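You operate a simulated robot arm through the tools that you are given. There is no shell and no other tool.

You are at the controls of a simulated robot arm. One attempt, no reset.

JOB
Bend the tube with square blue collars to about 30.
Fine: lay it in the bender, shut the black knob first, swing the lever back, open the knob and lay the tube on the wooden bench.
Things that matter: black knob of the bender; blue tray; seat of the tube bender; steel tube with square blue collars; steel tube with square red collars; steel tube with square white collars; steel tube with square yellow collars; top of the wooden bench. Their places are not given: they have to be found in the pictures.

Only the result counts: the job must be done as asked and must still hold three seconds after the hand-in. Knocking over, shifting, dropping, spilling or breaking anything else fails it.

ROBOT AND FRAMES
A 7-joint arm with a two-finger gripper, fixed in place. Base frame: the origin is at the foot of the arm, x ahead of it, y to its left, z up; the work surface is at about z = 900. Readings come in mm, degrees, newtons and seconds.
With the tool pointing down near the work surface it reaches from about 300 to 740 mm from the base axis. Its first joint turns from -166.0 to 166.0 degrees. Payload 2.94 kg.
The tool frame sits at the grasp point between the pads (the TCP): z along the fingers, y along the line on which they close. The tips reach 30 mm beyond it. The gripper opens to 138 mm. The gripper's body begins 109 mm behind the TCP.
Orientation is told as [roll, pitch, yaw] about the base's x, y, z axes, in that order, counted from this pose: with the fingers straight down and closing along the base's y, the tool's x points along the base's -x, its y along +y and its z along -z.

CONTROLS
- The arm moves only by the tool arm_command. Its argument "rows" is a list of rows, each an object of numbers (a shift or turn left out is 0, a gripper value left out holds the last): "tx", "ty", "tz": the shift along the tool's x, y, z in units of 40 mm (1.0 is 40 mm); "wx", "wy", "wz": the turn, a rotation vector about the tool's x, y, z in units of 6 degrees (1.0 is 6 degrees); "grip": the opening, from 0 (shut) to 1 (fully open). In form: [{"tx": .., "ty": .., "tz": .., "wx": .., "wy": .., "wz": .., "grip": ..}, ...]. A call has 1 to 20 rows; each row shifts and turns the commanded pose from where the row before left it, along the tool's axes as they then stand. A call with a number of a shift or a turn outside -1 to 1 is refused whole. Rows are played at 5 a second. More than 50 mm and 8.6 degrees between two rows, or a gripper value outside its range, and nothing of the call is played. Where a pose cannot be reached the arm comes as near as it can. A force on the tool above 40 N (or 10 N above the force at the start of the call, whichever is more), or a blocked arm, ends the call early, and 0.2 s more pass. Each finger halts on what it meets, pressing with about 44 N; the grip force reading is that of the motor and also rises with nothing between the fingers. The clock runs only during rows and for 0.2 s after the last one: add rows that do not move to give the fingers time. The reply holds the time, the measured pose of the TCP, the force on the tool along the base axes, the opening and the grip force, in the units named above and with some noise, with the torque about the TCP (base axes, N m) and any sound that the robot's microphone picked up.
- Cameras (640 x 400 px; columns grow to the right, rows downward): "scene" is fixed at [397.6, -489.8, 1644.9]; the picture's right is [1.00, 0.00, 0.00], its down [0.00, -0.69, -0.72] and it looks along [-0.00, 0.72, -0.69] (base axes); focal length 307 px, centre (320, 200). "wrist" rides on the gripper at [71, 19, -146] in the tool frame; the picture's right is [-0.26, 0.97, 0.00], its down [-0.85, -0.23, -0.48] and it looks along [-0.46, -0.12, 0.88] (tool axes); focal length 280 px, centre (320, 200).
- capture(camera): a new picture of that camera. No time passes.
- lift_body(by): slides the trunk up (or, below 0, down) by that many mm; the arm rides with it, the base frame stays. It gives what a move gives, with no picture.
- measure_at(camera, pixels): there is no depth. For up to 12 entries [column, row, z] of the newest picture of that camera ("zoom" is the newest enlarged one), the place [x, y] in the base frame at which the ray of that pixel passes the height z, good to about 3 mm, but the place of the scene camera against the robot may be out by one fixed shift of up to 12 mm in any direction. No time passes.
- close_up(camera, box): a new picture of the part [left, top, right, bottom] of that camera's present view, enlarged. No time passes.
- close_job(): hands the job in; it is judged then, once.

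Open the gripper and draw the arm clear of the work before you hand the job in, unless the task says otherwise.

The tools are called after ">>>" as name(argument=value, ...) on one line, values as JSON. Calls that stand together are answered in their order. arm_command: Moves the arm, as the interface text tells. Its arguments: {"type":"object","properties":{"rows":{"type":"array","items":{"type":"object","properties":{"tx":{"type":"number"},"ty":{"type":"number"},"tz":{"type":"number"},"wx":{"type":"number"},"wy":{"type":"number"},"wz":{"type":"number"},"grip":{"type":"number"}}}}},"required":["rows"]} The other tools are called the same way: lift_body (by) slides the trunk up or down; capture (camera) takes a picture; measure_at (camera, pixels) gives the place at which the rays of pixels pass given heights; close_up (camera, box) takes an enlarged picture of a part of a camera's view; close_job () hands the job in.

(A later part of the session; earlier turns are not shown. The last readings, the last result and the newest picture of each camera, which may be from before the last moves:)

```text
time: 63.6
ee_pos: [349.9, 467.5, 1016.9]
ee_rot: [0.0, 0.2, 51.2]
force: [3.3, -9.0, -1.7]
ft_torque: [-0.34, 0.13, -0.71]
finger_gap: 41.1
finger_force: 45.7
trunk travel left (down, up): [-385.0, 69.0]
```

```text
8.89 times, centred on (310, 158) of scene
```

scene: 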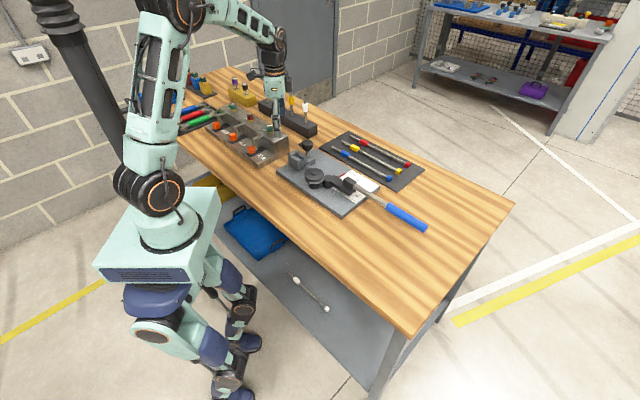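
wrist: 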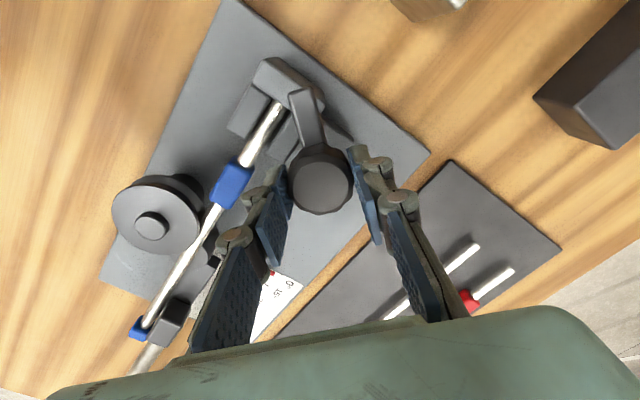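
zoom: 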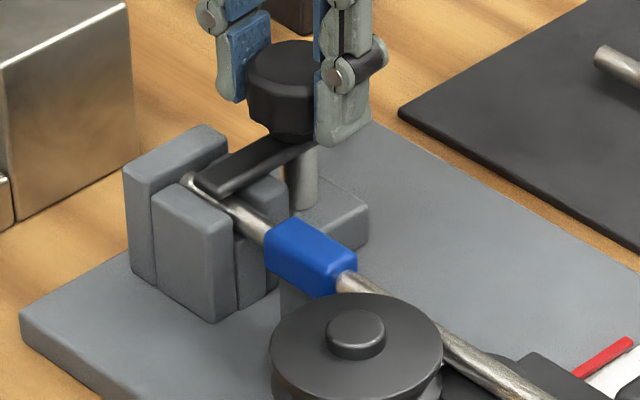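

Resistance at about 90° (−0.71 Nm) and the jaw is snug against the tube: the knob is shut. I release it and rise.

>>> arm_command(rows=[{"wz": 0.3}, {"grip": 0.36}, {"grip": 0.45}, {}, {"tz": -0.4}, {"tz": -0.8}, {"tz": -0.8}, {"tz": -0.5}, {}])

>>> capture(camera="wrist")

>>> close_up(camera="scene", box=[280, 130, 440, 240])

```text
time: 65.6
ee_pos: [350.1, 469.2, 1117.9]
ee_rot: [0.0, 0.1, 49.4]
force: [-0.1, -0.3, -0.3]
ft_torque: [0.02, 0.01, -0.02]
finger_gap: 62.4
finger_force: 0.0
trunk travel left (down, up): [-385.0, 69.0]
```

```text
taken
```

wrist: 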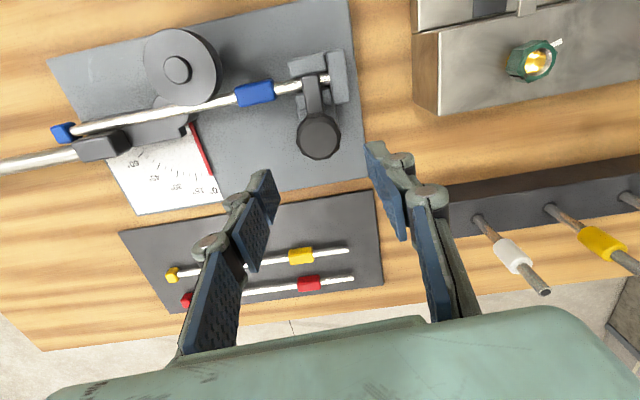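

```text
3.64 times, centred on (360, 185) of scene
```

zoom: 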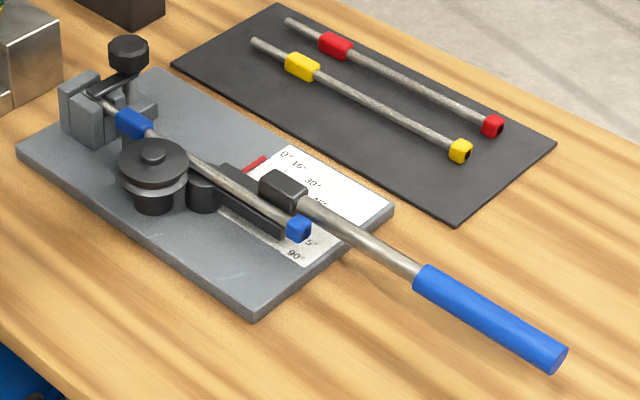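

The tube is clamped and in line with the lever. I return the yaw to about −45° and then travel above the blue handle near (609,177).

>>> arm_command(rows=[{"wz": 0.99}, {"wz": 0.99}, {"wz": 0.99}, {"wz": 0.99}, {"wz": 0.99}, {"wz": 0.99}, {"wz": 0.99}, {"wz": 0.99}, {"wz": 0.99}, {"wz": 0.99}, {"wz": 0.99}, {"wz": 0.99}, {"wz": 0.99}, {"wz": 0.99}, {"wz": 0.99}, {"wz": 0.99}, {}])

>>> arm_command(rows=[{"tx": -0.75, "ty": -0.04}, {"tx": -0.75, "ty": -0.04}, {"tx": -0.75, "ty": -0.04}, {"tx": -0.75, "ty": -0.04}, {"tx": -0.75, "ty": -0.04}, {"tx": -0.75, "ty": -0.04}, {"tx": -0.75, "ty": -0.04}, {"tx": -0.75, "ty": -0.04}, {"tx": -0.75, "ty": -0.04}, {"tx": -0.75, "ty": -0.04}, {"tx": -0.75, "ty": -0.04}, {}])

>>> capture(camera="wrist")

```text
time: 69.2
ee_pos: [349.9, 469.7, 1117.6]
ee_rot: [-0.1, 0.0, -45.8]
force: [-0.2, -0.8, 0.2]
ft_torque: [0.02, 0.0, -0.01]
finger_gap: 61.9
finger_force: 0.1
trunk travel left (down, up): [-385.0, 69.0]
```

```text
time: 71.8
ee_pos: [568.6, 221.0, 1117.8]
ee_rot: [-0.2, 0.0, -45.6]
force: [0.7, -1.4, 0.3]
ft_torque: [0.0, 0.01, -0.03]
finger_gap: 61.9
finger_force: 0.0
trunk travel left (down, up): [-385.0, 69.0]
```

```text
taken
```

wrist: 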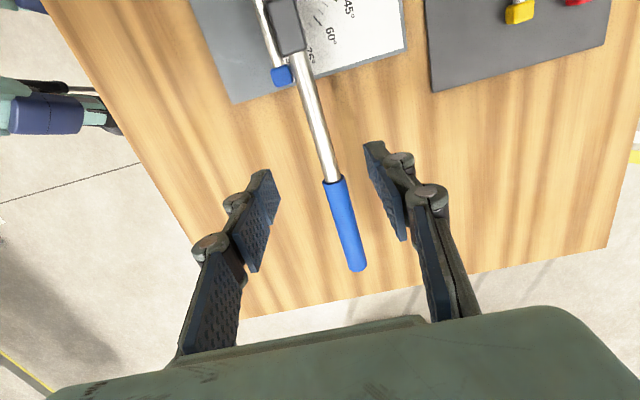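

The handle's blue grip runs from (333,180) to (358,268) in this view. I measure points along it at z≈967.

>>> measure_at(camera="wrist", pixels=[[333, 180, 967], [356, 262, 967], [318, 128, 967], [300, 66, 967], [345, 222, 967], [282, 76, 960]])

>>> close_up(camera="wrist", box=[240, 0, 400, 120])

```text
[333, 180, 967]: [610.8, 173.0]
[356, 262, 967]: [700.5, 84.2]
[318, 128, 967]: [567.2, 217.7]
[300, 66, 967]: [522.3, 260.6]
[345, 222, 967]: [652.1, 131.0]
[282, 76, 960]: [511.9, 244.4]
```

```text
3.33 times, centred on (320, 60) of wrist
```

zoom: 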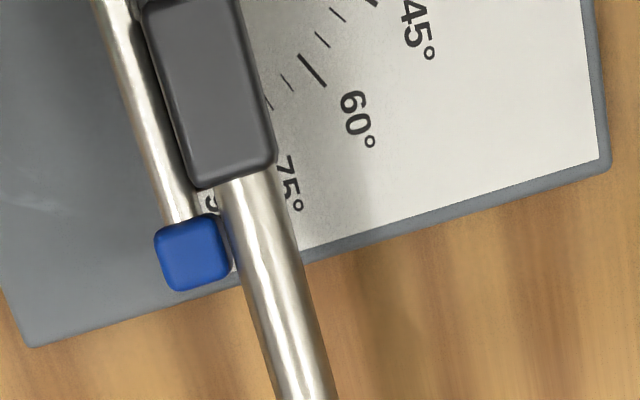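

The handle line passes (611,173) to (700,84), i.e. at −44.7°. I position over the near part of the blue grip and lower with the fingers straddling it (tips at about z 952).

>>> arm_command(rows=[{"tx": -0.66, "ty": -0.03}, {"tx": -0.66, "ty": -0.03}, {"tx": -0.66, "ty": -0.02}, {"tz": 0.7}, {"tz": 0.7}, {"tz": 0.7}, {"tz": 0.5}, {"tz": 0.4}, {"tz": 0.3}, {"tz": 0.1}, {}])

>>> capture(camera="wrist")

>>> close_up(camera="scene", box=[340, 150, 460, 240])

```text
time: 74.2
ee_pos: [621.3, 162.3, 981.4]
ee_rot: [0.0, 0.1, -45.8]
force: [-0.4, -0.1, 0.6]
ft_torque: [0.02, 0.02, 0.03]
finger_gap: 62.1
finger_force: 0.0
trunk travel left (down, up): [-385.0, 69.0]
```

```text
taken
```

wrist: 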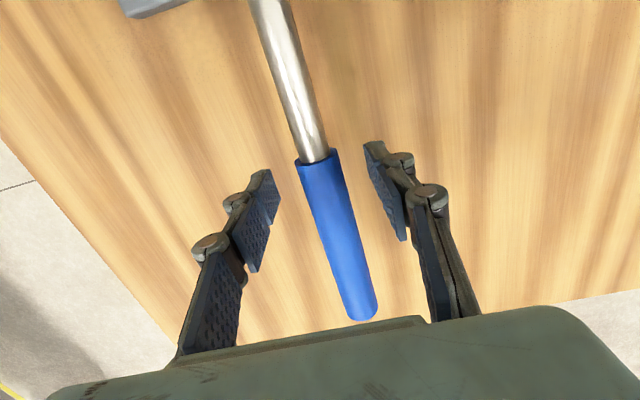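

```text
4.44 times, centred on (400, 195) of scene
```

zoom: 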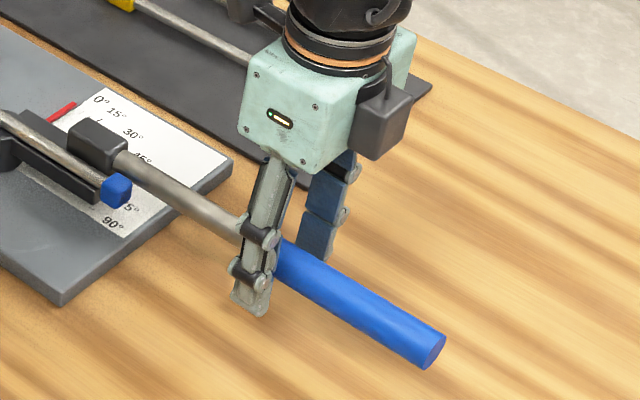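

The handle sits between the fingers. I narrow the gap to about 37 mm and begin swinging the lever clockwise along its arc about the pivot, 15° first, and then check.

>>> arm_command(rows=[{"grip": 0.27}, {}, {"tx": -0.019, "ty": -0.334, "wz": 0.5}, {"tx": -0.019, "ty": -0.334, "wz": 0.5}, {"tx": -0.019, "ty": -0.334, "wz": 0.5}, {"tx": -0.019, "ty": -0.334, "wz": 0.5}, {"tx": -0.019, "ty": -0.334, "wz": 0.5}, {}])

>>> close_up(camera="scene", box=[290, 135, 430, 235])

```text
time: 76.0
ee_pos: [571.3, 118.0, 981.0]
ee_rot: [-0.1, 0.0, -60.7]
force: [4.9, 6.3, -2.7]
ft_torque: [0.07, 0.03, 0.1]
finger_gap: 42.1
finger_force: 4.1
trunk travel left (down, up): [-385.0, 69.0]
```

```text
4.00 times, centred on (360, 185) of scene
```

zoom: 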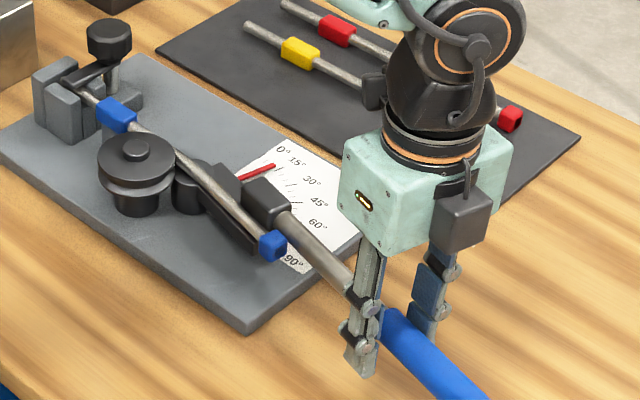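

The red pointer moves and the tube bends round the wheel, with a small force (~8 N). I continue another 12°.

>>> arm_command(rows=[{"tx": -0.019, "ty": -0.334, "wz": 0.5}, {"tx": -0.019, "ty": -0.334, "wz": 0.5}, {"tx": -0.019, "ty": -0.334, "wz": 0.5}, {"tx": -0.019, "ty": -0.334, "wz": 0.5}, {}, {}])

>>> close_up(camera="scene", box=[320, 155, 385, 210])

>>> close_up(camera="scene", box=[290, 135, 430, 235])

```text
time: 77.4
ee_pos: [524.0, 91.7, 981.5]
ee_rot: [0.0, 0.0, -72.6]
force: [5.9, 4.8, 0.0]
ft_torque: [0.08, -0.08, 0.16]
finger_gap: 41.8
finger_force: 3.3
trunk travel left (down, up): [-385.0, 69.0]
```

```text
7.27 times, centred on (352, 182) of scene
```

zoom: 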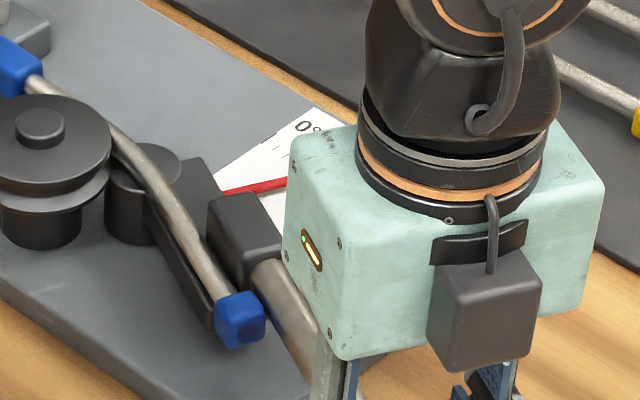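

```text
4.00 times, centred on (360, 185) of scene
```

zoom: 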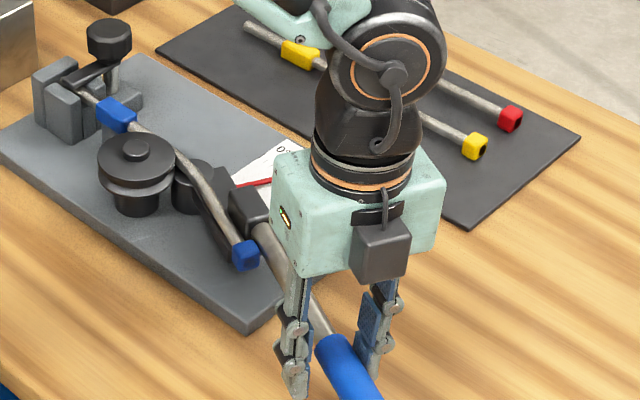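

The hand hides the dial in the scene view, so I look with the wrist camera for the pointer's reading.

>>> capture(camera="wrist")

>>> close_up(camera="wrist", box=[220, 0, 420, 130])

```text
taken
```

wrist: 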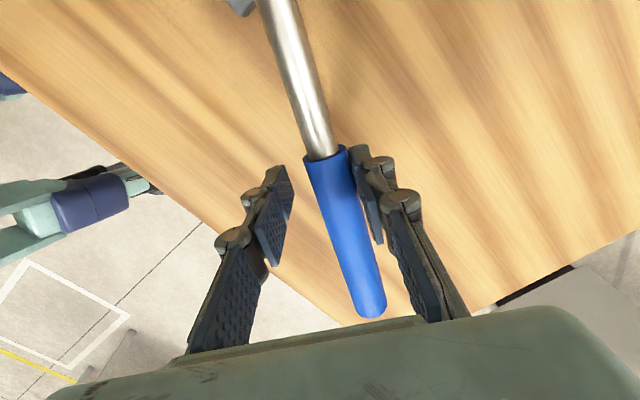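

```text
3.08 times, centred on (320, 65) of wrist
```

zoom: 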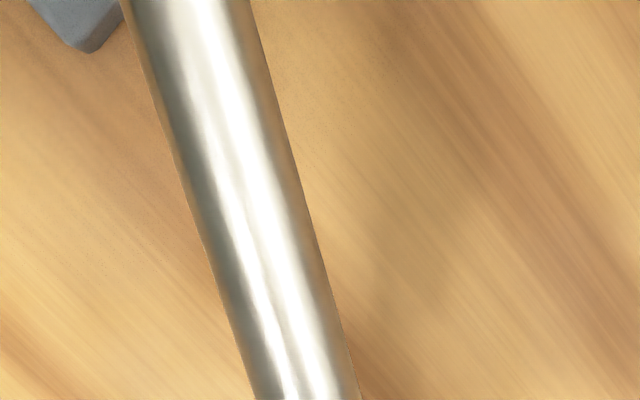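

By geometry the lever is at about 25° (TCP rotated 27°, less 1.8° of play). I swing about 5° more, to about 30°, as a first bend, to see the springback.

>>> arm_command(rows=[{"tx": -0.016, "ty": -0.278, "wz": 0.417}, {"tx": -0.016, "ty": -0.278, "wz": 0.417}, {}, {}])

>>> close_up(camera="scene", box=[290, 140, 390, 220])

```text
time: 78.4
ee_pos: [503.9, 84.2, 981.7]
ee_rot: [0.0, -0.1, -77.7]
force: [5.8, 4.7, 5.0]
ft_torque: [0.0, -0.18, 0.17]
finger_gap: 42.1
finger_force: 3.2
trunk travel left (down, up): [-385.0, 69.0]
```

```text
5.00 times, centred on (340, 180) of scene
```

zoom: 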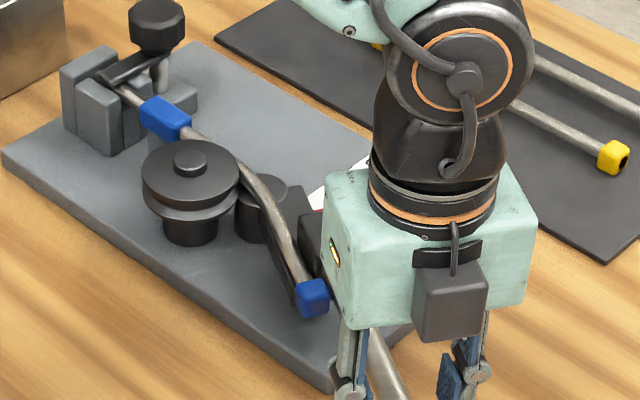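

The lever is at about 30° by geometry. I swing it back towards 0° and then check the springback.

>>> arm_command(rows=[{"tx": 0.0365, "ty": 0.3325, "wz": -0.5}, {"tx": 0.0365, "ty": 0.3325, "wz": -0.5}, {"tx": 0.0365, "ty": 0.3325, "wz": -0.5}, {"tx": 0.0365, "ty": 0.3325, "wz": -0.5}, {"tx": 0.0365, "ty": 0.3325, "wz": -0.5}, {"tx": 0.0365, "ty": 0.3325, "wz": -0.5}, {"tx": 0.0365, "ty": 0.3325, "wz": -0.5}, {"tx": 0.0365, "ty": 0.3325, "wz": -0.5}, {"tx": 0.0365, "ty": 0.3325, "wz": -0.5}, {"tx": 0.0365, "ty": 0.3325, "wz": -0.5}, {}])

>>> close_up(camera="scene", box=[290, 140, 390, 220])

```text
time: 80.8
ee_pos: [614.1, 154.8, 982.2]
ee_rot: [-0.1, -0.1, -47.6]
force: [0.5, 0.2, 0.2]
ft_torque: [0.02, 0.01, 0.0]
finger_gap: 37.6
finger_force: 0.3
trunk travel left (down, up): [-385.0, 69.0]
```

```text
5.00 times, centred on (340, 180) of scene
```

zoom: 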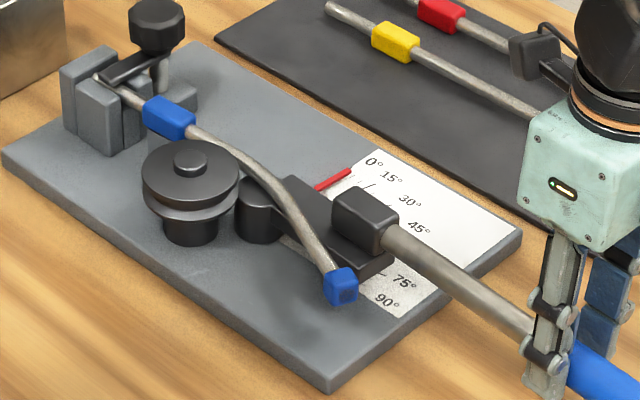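

The lever is back near 4° and the tube has sprung back noticeably (collar from (312,297) to (340,285) in the zoom). I zoom in on the bent tube and measure points along both straight parts to get the remaining angle.

>>> close_up(camera="scene", box=[325, 170, 355, 205])

>>> close_up(camera="scene", box=[305, 150, 345, 180])

```text
11.43 times, centred on (340, 188) of scene
```

zoom: 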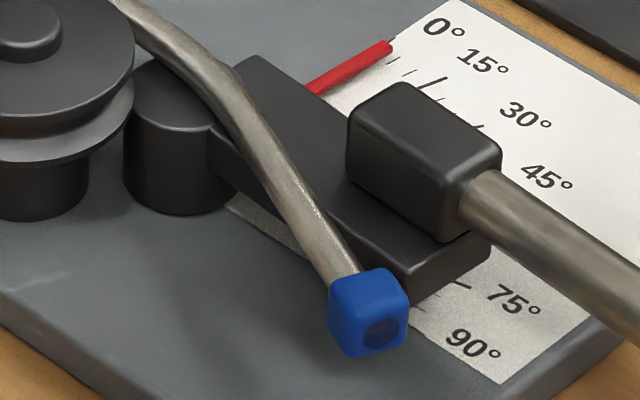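

```text
13.33 times, centred on (325, 165) of scene
```

zoom: 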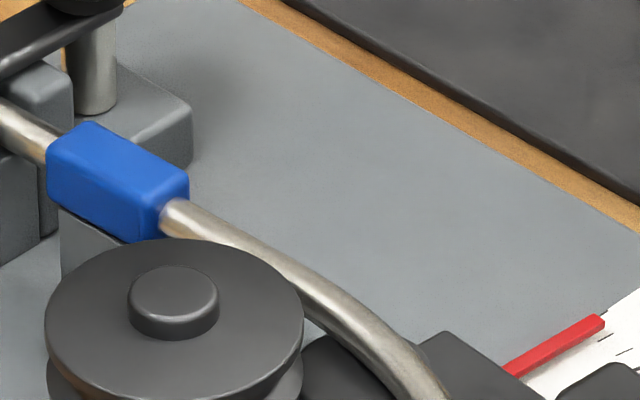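

I measure points on the clamped line and on the free end at the tube height (z≈961).

>>> measure_at(camera="scene", pixels=[[302.9, 159.75, 961], [309.8, 163.5, 961], [314.9, 166.3, 961], [337.4, 187.56, 961], [341.84, 194.3, 961], [344.2, 197.8, 961], [332.9, 179.5, 961], [328.5, 175, 961]])

```text
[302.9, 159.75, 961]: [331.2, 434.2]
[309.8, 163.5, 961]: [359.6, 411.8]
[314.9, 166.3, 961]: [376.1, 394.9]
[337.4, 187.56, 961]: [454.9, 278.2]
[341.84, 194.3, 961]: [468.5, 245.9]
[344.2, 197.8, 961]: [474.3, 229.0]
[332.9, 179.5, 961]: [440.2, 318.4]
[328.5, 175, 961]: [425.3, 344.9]
```

The scene view gives a bend of roughly 24–27°, but I want better. I lift off the handle, open wide, and move so the wrist camera looks down on the bender.

>>> arm_command(rows=[{"tz": -0.6}, {"tz": -0.9}, {"tz": -0.9}, {"tz": -0.6}, {"tx": 0.81, "ty": -0.1, "grip": 1}, {"tx": 0.81, "ty": -0.1}, {"tx": 0.81, "ty": -0.1}, {"tx": 0.81, "ty": -0.1}, {"tx": 0.81, "ty": -0.1}, {"tx": 0.81, "ty": -0.1}, {"tx": 0.81, "ty": -0.1}, {"tx": 0.81, "ty": -0.1}, {"tx": 0.81, "ty": -0.1}, {"tx": 0.8, "ty": -0.1}, {}])

>>> capture(camera="wrist")

```text
time: 84.0
ee_pos: [368.6, 366.8, 1101.5]
ee_rot: [-0.1, -0.1, -47.7]
force: [0.5, 0.3, -0.1]
ft_torque: [-0.03, -0.03, 0.0]
finger_gap: 138.0
finger_force: 0.0
trunk travel left (down, up): [-385.0, 69.0]
```

```text
taken
```

wrist: 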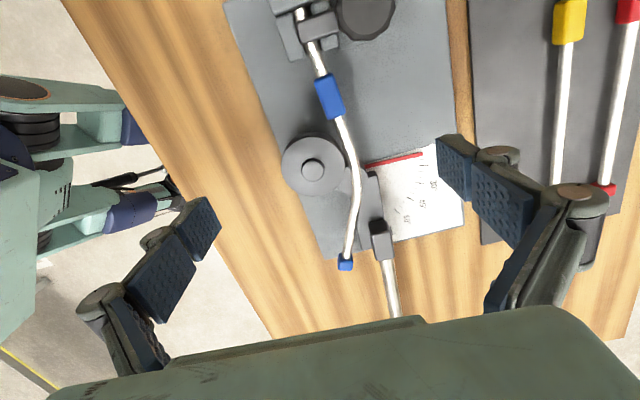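

The whole bent tube is in view. I zoom in to pick accurate centre-line points.

>>> close_up(camera="wrist", box=[280, 30, 400, 150])

>>> close_up(camera="wrist", box=[300, 140, 440, 280])

```text
3.33 times, centred on (340, 90) of wrist
```

zoom: 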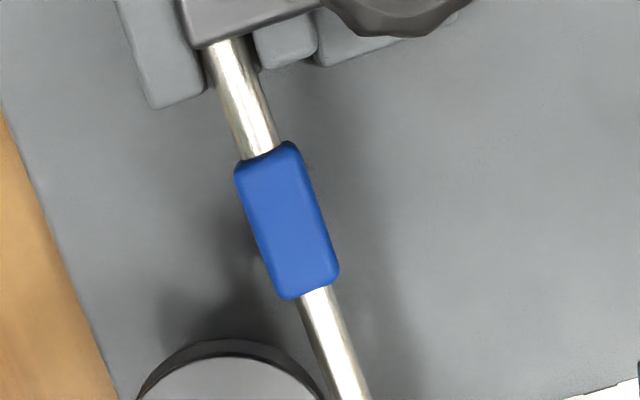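

```text
2.86 times, centred on (370, 210) of wrist
```

zoom: 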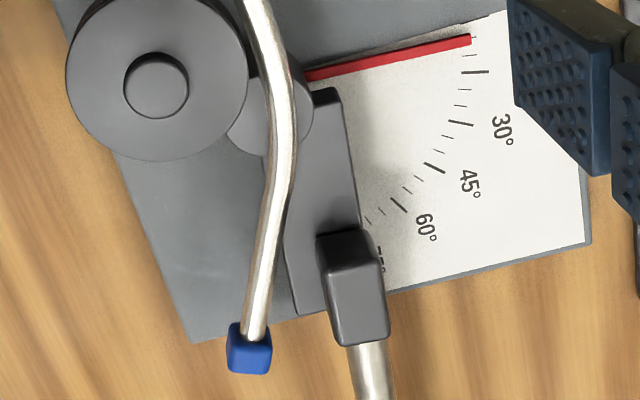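

I measure centre-line points on the clamped straight and on the free straight.

>>> measure_at(camera="wrist", pixels=[[312.4, 45, 961], [322.9, 74.4, 961], [339.4, 119.4, 961], [346.2, 255.5, 961], [351.8, 224, 961], [355.3, 206.5, 961], [312.4, 45, 961], [339.4, 119.4, 961], [346.2, 255.5, 961], [351.8, 224, 961]])

```text
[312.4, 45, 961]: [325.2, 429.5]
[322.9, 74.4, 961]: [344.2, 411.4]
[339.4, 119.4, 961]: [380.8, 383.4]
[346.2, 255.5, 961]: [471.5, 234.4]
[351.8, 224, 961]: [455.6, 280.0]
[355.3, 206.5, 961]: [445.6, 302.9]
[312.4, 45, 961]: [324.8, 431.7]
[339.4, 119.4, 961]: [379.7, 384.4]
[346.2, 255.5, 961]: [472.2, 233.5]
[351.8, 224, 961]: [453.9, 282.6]
```

My own projection of those points gives a bend of about 27.5°, and the other estimates run from 27 to 29.5°. I take tighter zooms to pick the tube edges more precisely before deciding on a top-up.

>>> close_up(camera="wrist", box=[300, 35, 340, 85])

>>> close_up(camera="wrist", box=[325, 105, 365, 155])

>>> close_up(camera="wrist", box=[335, 185, 375, 235])

>>> close_up(camera="wrist", box=[330, 225, 370, 275])

```text
8.00 times, centred on (320, 60) of wrist
```

zoom: 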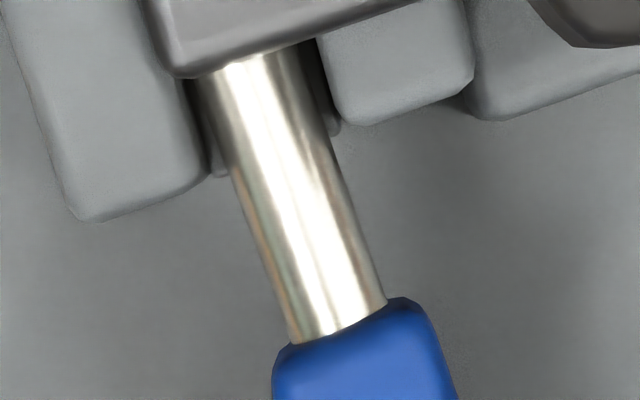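

```text
8.00 times, centred on (345, 130) of wrist
```

zoom: 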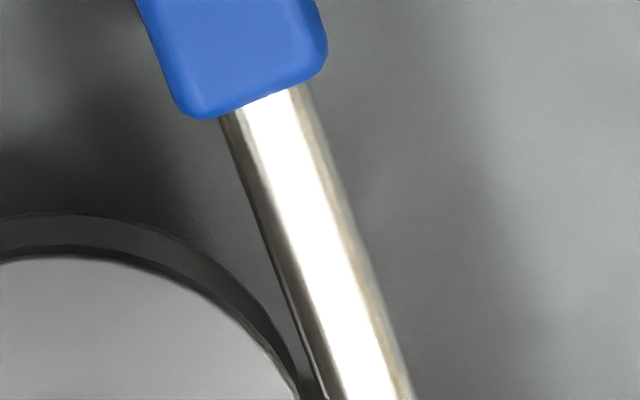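

```text
8.00 times, centred on (355, 210) of wrist
```

zoom: 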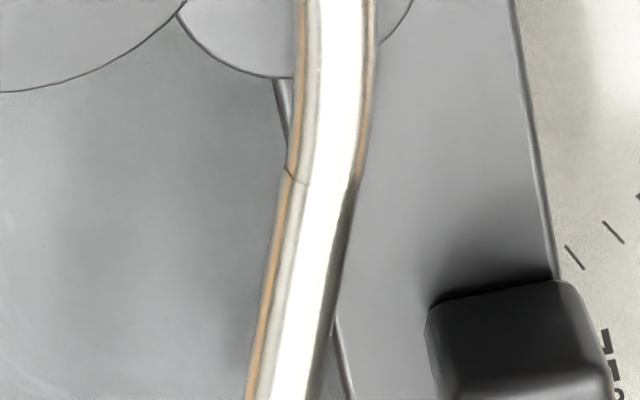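

```text
8.00 times, centred on (350, 250) of wrist
```

zoom: 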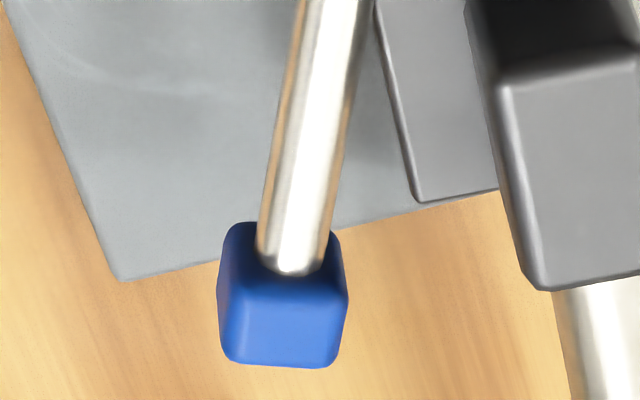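

Edge-based picks give a remaining bend of about 26.6–27.5° (springback ≈3° at lever ≈30°). I'll top up by about 3.3°. First I go back over the handle (lever now at about 4–5°) with the fingers open to straddle it.

>>> arm_command(rows=[{"tx": -0.81, "ty": 0.1, "grip": 0.45}, {"tx": -0.81, "ty": 0.1}, {"tx": -0.81, "ty": 0.1}, {"tx": -0.81, "ty": 0.1}, {"tx": -0.81, "ty": 0.1}, {"tx": -0.81, "ty": 0.1}, {"tx": -0.81, "ty": 0.1}, {"tx": -0.81, "ty": 0.1}, {"tx": -0.81, "ty": 0.1}, {"tx": -0.8, "ty": 0.1}, {}])

>>> capture(camera="wrist")

```text
time: 86.4
ee_pos: [615.6, 153.9, 1102.5]
ee_rot: [-0.1, 0.1, -47.7]
force: [-0.7, 0.4, 0.3]
ft_torque: [0.03, 0.0, 0.02]
finger_gap: 61.9
finger_force: 0.1
trunk travel left (down, up): [-385.0, 69.0]
```

```text
taken
```

wrist: 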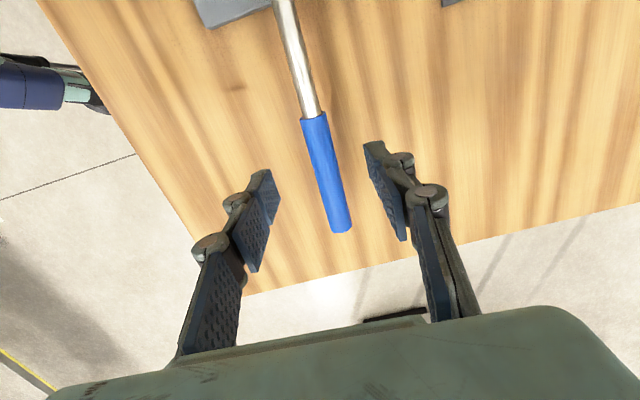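

The handle lies between the fingers. I lower, narrow the gap and swing the lever again.

>>> arm_command(rows=[{"tz": 0.7}, {"tz": 0.8}, {"tz": 0.8}, {"tz": 0.5}, {"tz": 0.2}, {"grip": 0.27}, {}, {}])

>>> arm_command(rows=[{"tx": -0.019, "ty": -0.337, "wz": 0.505}, {"tx": -0.019, "ty": -0.337, "wz": 0.505}, {"tx": -0.019, "ty": -0.337, "wz": 0.505}, {"tx": -0.019, "ty": -0.337, "wz": 0.505}, {"tx": -0.019, "ty": -0.337, "wz": 0.505}, {"tx": -0.019, "ty": -0.337, "wz": 0.505}, {"tx": -0.019, "ty": -0.337, "wz": 0.505}, {"tx": -0.019, "ty": -0.337, "wz": 0.505}, {"tx": -0.019, "ty": -0.337, "wz": 0.505}, {}, {}])

```text
time: 88.2
ee_pos: [615.1, 154.9, 982.4]
ee_rot: [-0.2, 0.1, -47.7]
force: [-0.5, 0.1, 0.0]
ft_torque: [0.0, -0.01, 0.02]
finger_gap: 37.2
finger_force: 0.1
trunk travel left (down, up): [-385.0, 69.0]
```

```text
time: 90.6
ee_pos: [513.4, 88.8, 981.5]
ee_rot: [-0.1, -0.1, -75.0]
force: [-0.6, 0.7, 0.5]
ft_torque: [0.03, 0.01, 0.0]
finger_gap: 37.3
finger_force: 0.1
trunk travel left (down, up): [-385.0, 69.0]
```

There is no load yet, since the sprung tube sits at ~27°. I push the last 6° to reach about 33° on the lever.

>>> arm_command(rows=[{"tx": -0.019, "ty": -0.337, "wz": 0.505}, {"tx": -0.019, "ty": -0.337, "wz": 0.505}, {}, {}])

>>> close_up(camera="scene", box=[290, 140, 390, 220])

```text
time: 91.6
ee_pos: [489.9, 80.1, 981.2]
ee_rot: [-0.2, 0.0, -81.1]
force: [5.8, 2.9, -3.7]
ft_torque: [0.09, 0.01, 0.13]
finger_gap: 41.5
finger_force: 2.8
trunk travel left (down, up): [-385.0, 69.0]
```

```text
5.00 times, centred on (340, 180) of scene
```

zoom: 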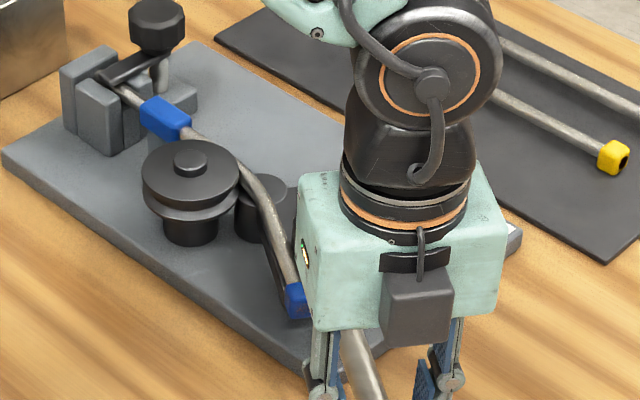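

That is 3.2° beyond the earlier maximum. Now I swing the lever fully back towards 0°.

>>> arm_command(rows=[{"tx": 0.0365, "ty": 0.3325, "wz": -0.5}, {"tx": 0.0365, "ty": 0.3325, "wz": -0.5}, {"tx": 0.0365, "ty": 0.3325, "wz": -0.5}, {"tx": 0.0365, "ty": 0.3325, "wz": -0.5}, {"tx": 0.0365, "ty": 0.3325, "wz": -0.5}, {"tx": 0.0365, "ty": 0.3325, "wz": -0.5}, {"tx": 0.0365, "ty": 0.3325, "wz": -0.5}, {"tx": 0.0365, "ty": 0.3325, "wz": -0.5}, {"tx": 0.0365, "ty": 0.3325, "wz": -0.5}, {"tx": 0.0365, "ty": 0.3325, "wz": -0.5}, {"tx": 0.0365, "ty": 0.3325, "wz": -0.5}, {}])

>>> close_up(camera="scene", box=[310, 150, 390, 215])

```text
time: 94.2
ee_pos: [615.3, 156.1, 983.7]
ee_rot: [-0.1, 0.0, -47.9]
force: [-0.6, -0.1, -0.7]
ft_torque: [0.0, -0.04, 0.01]
finger_gap: 37.6
finger_force: 0.1
trunk travel left (down, up): [-385.0, 69.0]
```

```text
6.15 times, centred on (350, 182) of scene
```

zoom: 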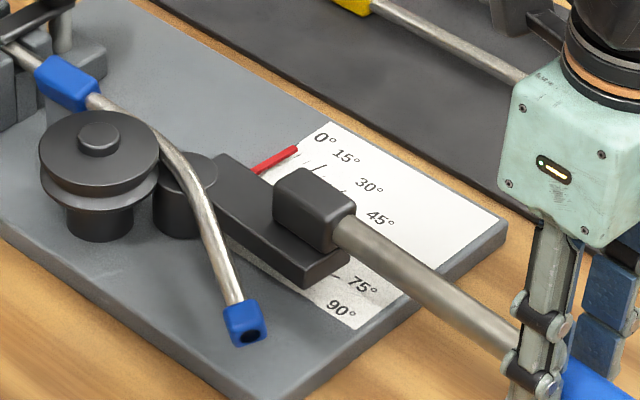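

The pointer is at about 4°. I bring the lever the last few degrees to 0, then lift off and measure the bend from above.

>>> arm_command(rows=[{"tx": 0.02, "ty": 0.22, "wz": -0.33}, {"tx": 0.02, "ty": 0.22, "wz": -0.33}, {}])

>>> arm_command(rows=[{"ty": -0.1, "grip": 0.4}, {"grip": 0.45}, {"tz": -0.6}, {"tz": -0.9}, {"tz": -0.9}, {"tz": -0.55}, {"tx": 0.81, "ty": -0.07, "grip": 1}, {"tx": 0.81, "ty": -0.07}, {"tx": 0.81, "ty": -0.07}, {"tx": 0.81, "ty": -0.07}, {"tx": 0.81, "ty": -0.07}, {"tx": 0.81, "ty": -0.07}, {"tx": 0.81, "ty": -0.07}, {"tx": 0.81, "ty": -0.07}, {"tx": 0.81, "ty": -0.07}, {"tx": 0.8, "ty": -0.07}, {}])

>>> capture(camera="wrist")

```text
time: 95.0
ee_pos: [625.7, 169.6, 981.3]
ee_rot: [-0.1, 0.1, -44.0]
force: [-1.3, -1.7, -0.1]
ft_torque: [0.0, 0.02, 0.03]
finger_gap: 37.8
finger_force: 0.5
trunk travel left (down, up): [-385.0, 69.0]
```

```text
time: 98.6
ee_pos: [370.1, 368.0, 1097.5]
ee_rot: [-0.1, 0.0, -44.1]
force: [-0.2, 0.1, -0.4]
ft_torque: [-0.02, -0.02, 0.02]
finger_gap: 137.9
finger_force: 0.2
trunk travel left (down, up): [-385.0, 69.0]
```

```text
taken
```

wrist: 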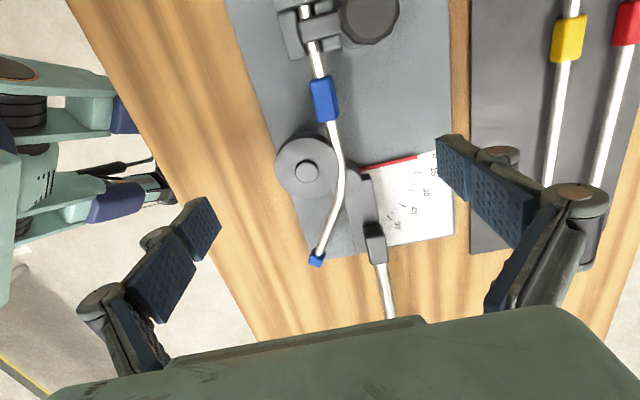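

I zoom in on the two straight sections again for edge picks.

>>> close_up(camera="wrist", box=[295, 40, 335, 90])

>>> close_up(camera="wrist", box=[315, 110, 355, 160])

>>> close_up(camera="wrist", box=[315, 185, 355, 235])

>>> close_up(camera="wrist", box=[305, 220, 345, 270])

```text
8.00 times, centred on (315, 65) of wrist
```

zoom: 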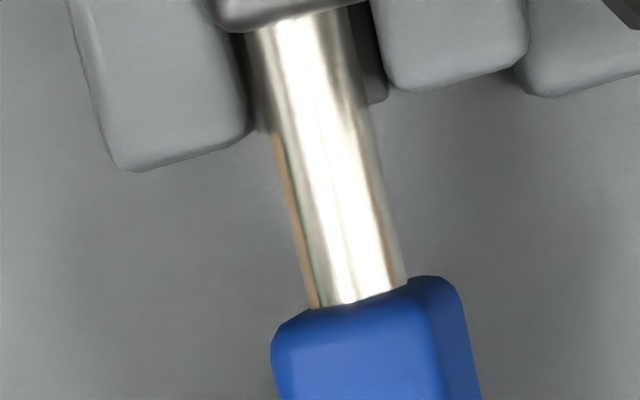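

```text
8.00 times, centred on (335, 135) of wrist
```

zoom: 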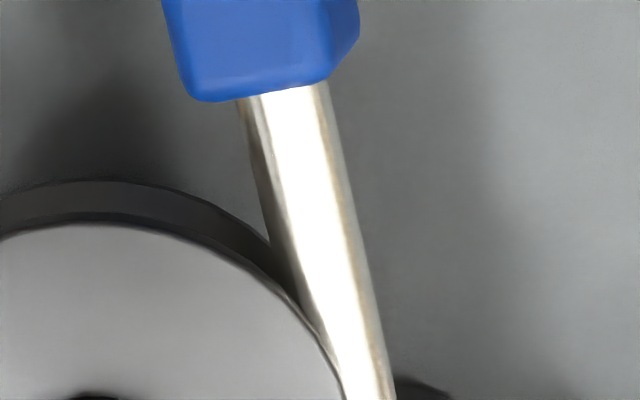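

```text
8.00 times, centred on (335, 210) of wrist
```

zoom: 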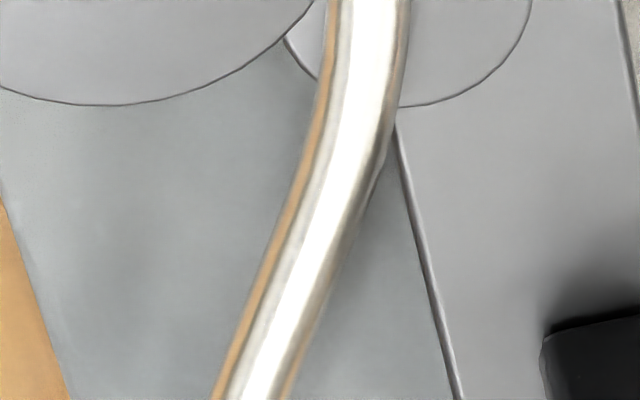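

```text
8.00 times, centred on (325, 245) of wrist
```

zoom: 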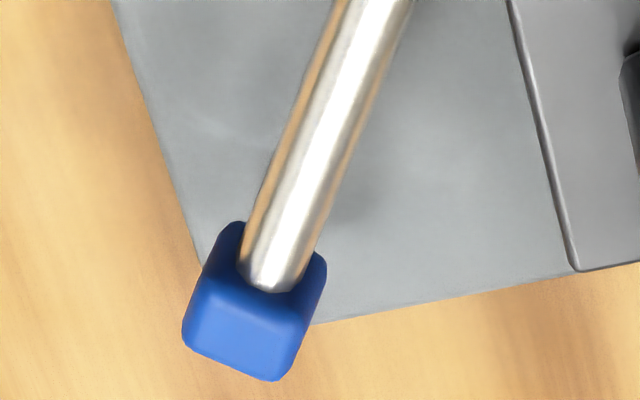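

My projection gives about 30.7° now. I cross-check with measure_at on this picture and with the scene view.

>>> measure_at(camera="wrist", pixels=[[314.45, 52.5, 961], [330.9, 125, 961], [330.85, 222.5, 961], [321.37, 247.5, 961], [314.45, 52.5, 961], [330.9, 125, 961], [330.85, 222.5, 961], [321.37, 247.5, 961], [317, 258, 961], [317, 258, 961], [323, 98, 961], [336, 210, 961]])

>>> close_up(camera="scene", box=[295, 150, 365, 205])

```text
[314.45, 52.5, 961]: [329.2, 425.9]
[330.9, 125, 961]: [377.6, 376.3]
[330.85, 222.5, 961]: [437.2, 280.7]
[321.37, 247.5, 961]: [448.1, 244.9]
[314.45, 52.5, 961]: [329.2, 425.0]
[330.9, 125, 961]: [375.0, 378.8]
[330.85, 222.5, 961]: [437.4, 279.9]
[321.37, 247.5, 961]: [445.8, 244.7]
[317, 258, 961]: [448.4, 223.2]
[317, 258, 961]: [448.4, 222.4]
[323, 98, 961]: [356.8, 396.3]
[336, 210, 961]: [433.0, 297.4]
```

```text
7.27 times, centred on (330, 178) of scene
```

zoom: 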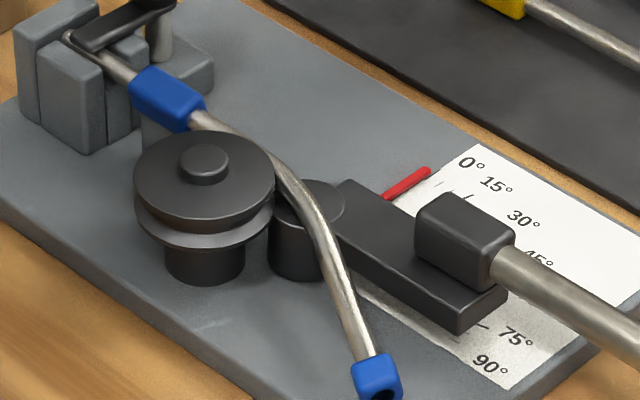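

Independent estimates cluster around 30° (29–32°), so the bend is right and the lever is back at 0. Next I open the knob: I move over it, turning the hand to yaw ≈+46 so the fingers clear its arm.

>>> arm_command(rows=[{"tx": 0.53, "ty": 0.365, "grip": 0.45}, {"tx": 0.53, "ty": 0.365}, {"tx": 0.53, "ty": 0.365}, {"tx": 0.53, "ty": 0.365}, {"wz": -0.94}, {"wz": -0.94}, {"wz": -0.94}, {"wz": -0.94}, {"wz": -0.94}, {"wz": -0.94}, {"wz": -0.94}, {"wz": -0.94}, {"wz": -0.94}, {"wz": -0.94}, {"wz": -0.94}, {"wz": -0.94}, {"wz": -0.94}, {"wz": -0.94}, {"wz": -0.94}, {"wz": -0.94}])

>>> capture(camera="wrist")

```text
time: 102.8
ee_pos: [349.7, 470.3, 1099.7]
ee_rot: [-0.1, 0.1, 46.3]
force: [0.7, -0.3, 0.0]
ft_torque: [0.01, 0.01, 0.02]
finger_gap: 62.1
finger_force: 0.0
trunk travel left (down, up): [-385.0, 69.0]
```

```text
taken
```

wrist: 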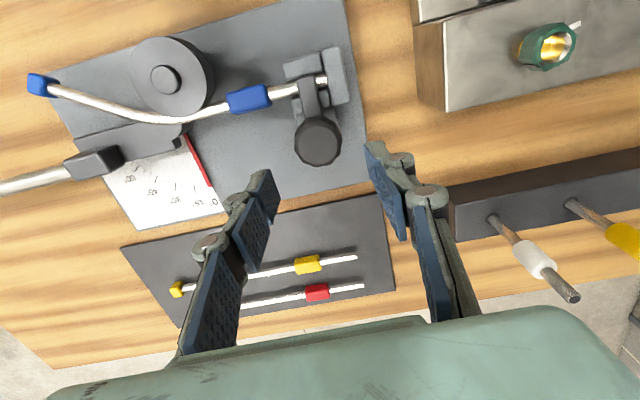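

I'm directly above the knob. I descend to z≈1018 and close on it.

>>> arm_command(rows=[{"tz": 0.4}, {"tz": 0.6}, {"tz": 0.5}, {"tz": 0.35}, {"tz": 0.19}, {}, {"grip": 0.36}, {"grip": 0.3}, {"grip": 0.2}, {"grip": 0.1}, {}, {}])

>>> close_up(camera="wrist", box=[180, 50, 400, 260])

```text
time: 105.4
ee_pos: [350.4, 469.2, 1019.5]
ee_rot: [-0.1, 0.1, 46.1]
force: [9.6, -10.0, -1.5]
ft_torque: [-0.4, -0.68, -0.11]
finger_gap: 40.5
finger_force: 45.3
trunk travel left (down, up): [-385.0, 69.0]
```

```text
1.90 times, centred on (290, 155) of wrist
```

zoom: 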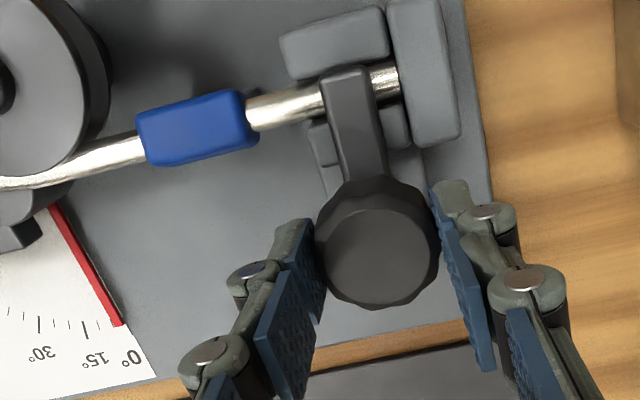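

The knob is gripped. I relieve the small side load and turn clockwise to open.

>>> arm_command(rows=[{"ty": -0.03}, {"wz": 0.7}, {"wz": 0.7}, {"wz": 0.7}, {"wz": 0.7}, {"wz": 0.7}, {"wz": 0.7}, {"wz": 0.7}, {}])

>>> close_up(camera="wrist", box=[180, 50, 400, 260])

```text
time: 107.4
ee_pos: [350.0, 469.6, 1018.7]
ee_rot: [0.2, 0.0, 16.8]
force: [6.5, -3.5, 10.8]
ft_torque: [-0.13, 0.11, -0.08]
finger_gap: 40.5
finger_force: 45.2
trunk travel left (down, up): [-385.0, 69.0]
```

```text
1.90 times, centred on (290, 155) of wrist
```

zoom: 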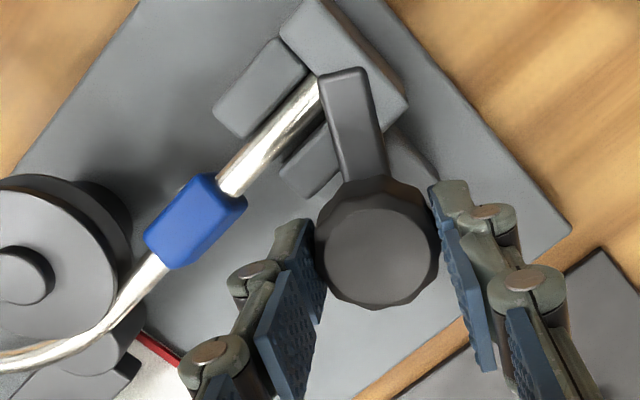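

The knob turns with the hand and the jaw is opening. I continue clockwise.

>>> arm_command(rows=[{"wz": 0.7}, {"wz": 0.7}, {"wz": 0.7}, {"wz": 0.7}, {"wz": 0.7}, {"wz": 0.7}, {"wz": 0.7}, {}])

>>> arm_command(rows=[{"wz": 0.7}, {"wz": 0.7}, {"wz": 0.7}, {"wz": 0.7}, {"wz": 0.7}, {"wz": 0.5}, {}])

>>> close_up(camera="wrist", box=[180, 50, 400, 260])

>>> close_up(camera="scene", box=[285, 130, 365, 200])

```text
time: 109.2
ee_pos: [351.1, 469.6, 1020.0]
ee_rot: [0.1, 0.0, -12.7]
force: [4.5, -0.3, 16.9]
ft_torque: [-0.1, -0.25, -0.05]
finger_gap: 40.6
finger_force: 44.8
trunk travel left (down, up): [-385.0, 69.0]
```

```text
time: 110.8
ee_pos: [351.1, 468.6, 1019.4]
ee_rot: [0.0, 0.0, -36.7]
force: [1.8, 2.5, 20.0]
ft_torque: [-0.03, -0.15, -0.08]
finger_gap: 40.1
finger_force: 45.0
trunk travel left (down, up): [-385.0, 69.0]
```

```text
1.90 times, centred on (290, 155) of wrist
```

zoom: 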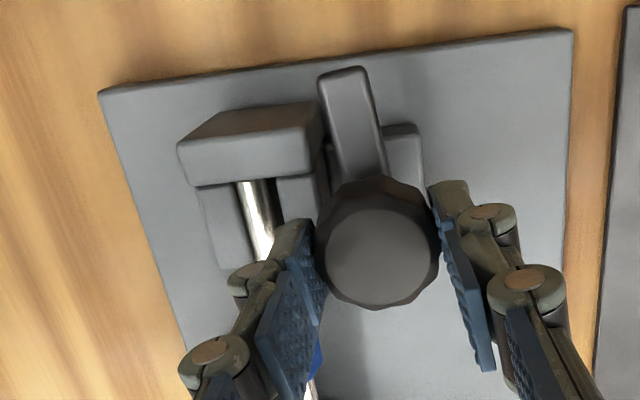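

```text
5.71 times, centred on (325, 165) of scene
```

zoom: 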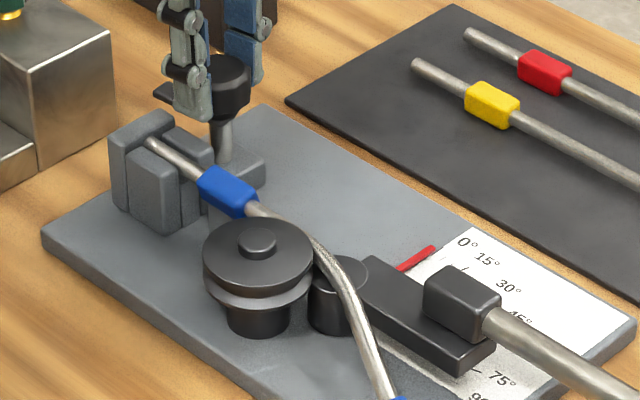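

The knob is about 83° back, its arm nearly at its original direction, and the tube is lying still. I make the last few degrees until the stop is felt.

>>> arm_command(rows=[{"wz": 0.5}, {"wz": 0.5}, {"wz": 0.3}, {}])

```text
time: 111.8
ee_pos: [350.4, 468.2, 1019.7]
ee_rot: [0.0, -0.1, -44.5]
force: [2.8, 5.9, 14.5]
ft_torque: [0.48, -0.06, -0.08]
finger_gap: 40.6
finger_force: 45.4
trunk travel left (down, up): [-385.0, 69.0]
```

>>> arm_command(rows=[{"wz": 0.4}, {"wz": 0.4}, {}])

>>> close_up(camera="wrist", box=[180, 50, 400, 260])

```text
time: 112.6
ee_pos: [351.5, 469.6, 1019.3]
ee_rot: [0.0, 0.0, -49.2]
force: [2.7, 4.6, 15.7]
ft_torque: [0.05, 0.01, 0.02]
finger_gap: 40.3
finger_force: 44.9
trunk travel left (down, up): [-385.0, 69.0]
```

```text
1.90 times, centred on (290, 155) of wrist
```

zoom: 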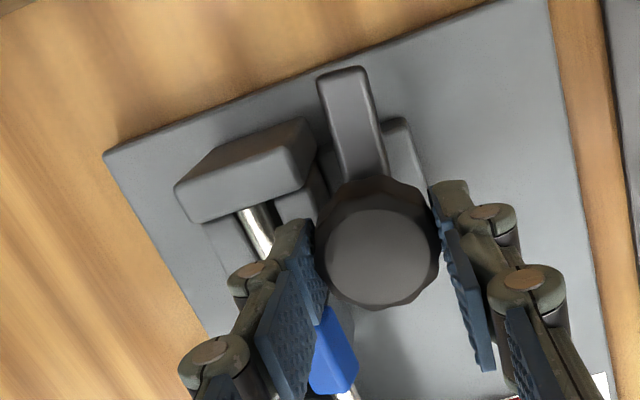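

By comparison with the first grip test, about 5° remain to the open stop. I finish the turn.

>>> arm_command(rows=[{"wz": 0.4}, {"wz": 0.4}, {"wz": 0.2}, {}])

```text
time: 113.6
ee_pos: [350.2, 469.1, 1018.2]
ee_rot: [0.0, 0.1, -55.2]
force: [5.2, 6.1, 15.4]
ft_torque: [0.08, -0.38, 0.67]
finger_gap: 40.4
finger_force: 45.5
trunk travel left (down, up): [-385.0, 69.0]
```

The stop is felt (0.67 Nm), so the knob is fully open. I release it, rise, and look at the tube.

>>> arm_command(rows=[{"wz": -0.2}, {"grip": 0.36}, {"grip": 0.45}, {}, {"tz": -0.4}, {"tz": -0.7}, {"tz": -0.7}, {"tz": -0.5}, {}])

>>> capture(camera="wrist")

>>> close_up(camera="scene", box=[285, 130, 365, 210])

```text
time: 115.6
ee_pos: [352.5, 471.2, 1110.7]
ee_rot: [-0.1, -0.1, -54.0]
force: [-0.2, -0.3, -0.3]
ft_torque: [-0.01, 0.01, -0.03]
finger_gap: 62.0
finger_force: 0.1
trunk travel left (down, up): [-385.0, 69.0]
```

```text
taken
```

wrist: 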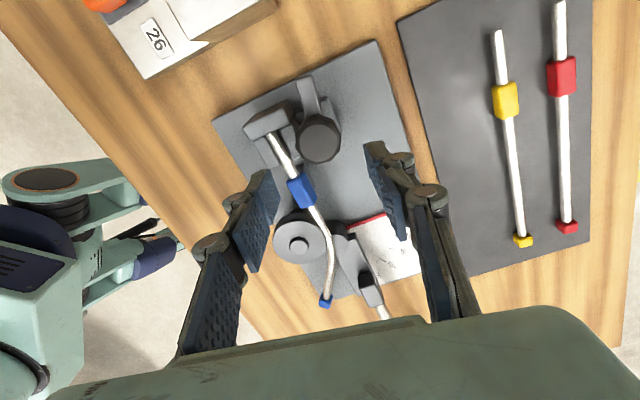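

```text
5.00 times, centred on (325, 170) of scene
```

zoom: 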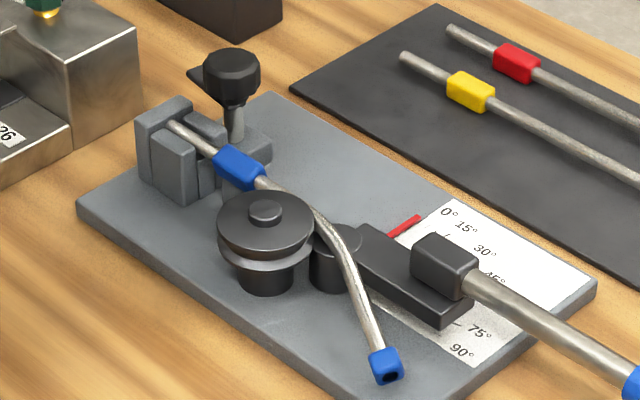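

The knob is open and the tube lies undisturbed in the seat. I go above its long collar with yaw ≈ −45 and measure.

>>> arm_command(rows=[{"wz": -0.72}, {"wz": -0.71}, {"tx": -0.39, "ty": -0.3, "grip": 0.34}, {"tx": -0.39, "ty": -0.3}, {"tx": -0.39, "ty": -0.3}, {"tx": -0.39, "ty": -0.29}, {"tz": 0.5}, {"tz": 0.5}, {}])

>>> capture(camera="wrist")

>>> close_up(camera="wrist", box=[240, 20, 400, 200])

```text
time: 117.6
ee_pos: [361.7, 391.7, 1068.4]
ee_rot: [0.0, -0.1, -45.3]
force: [0.4, 0.3, 0.2]
ft_torque: [-0.01, -0.01, 0.01]
finger_gap: 46.8
finger_force: 0.1
trunk travel left (down, up): [-385.0, 69.0]
```

```text
taken
```

wrist: 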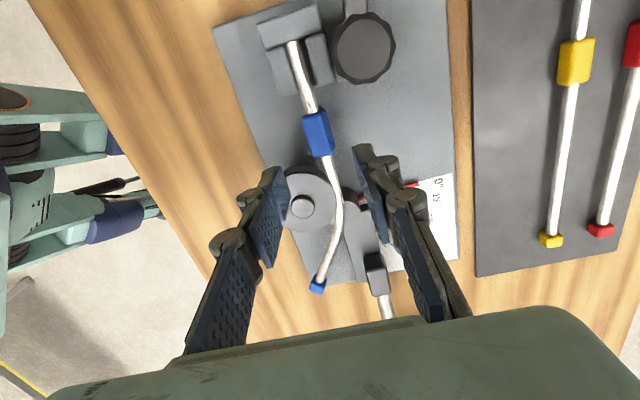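

```text
2.22 times, centred on (320, 110) of wrist
```

zoom: 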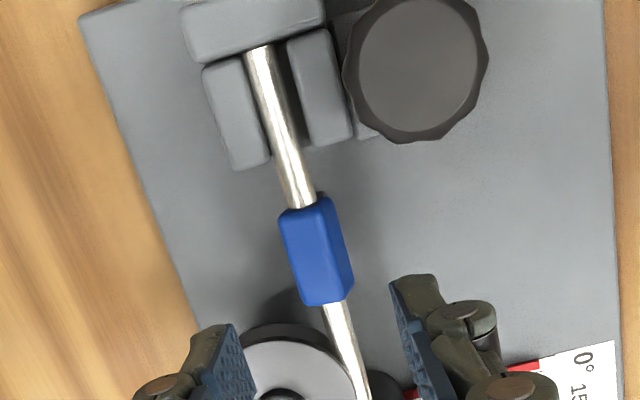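

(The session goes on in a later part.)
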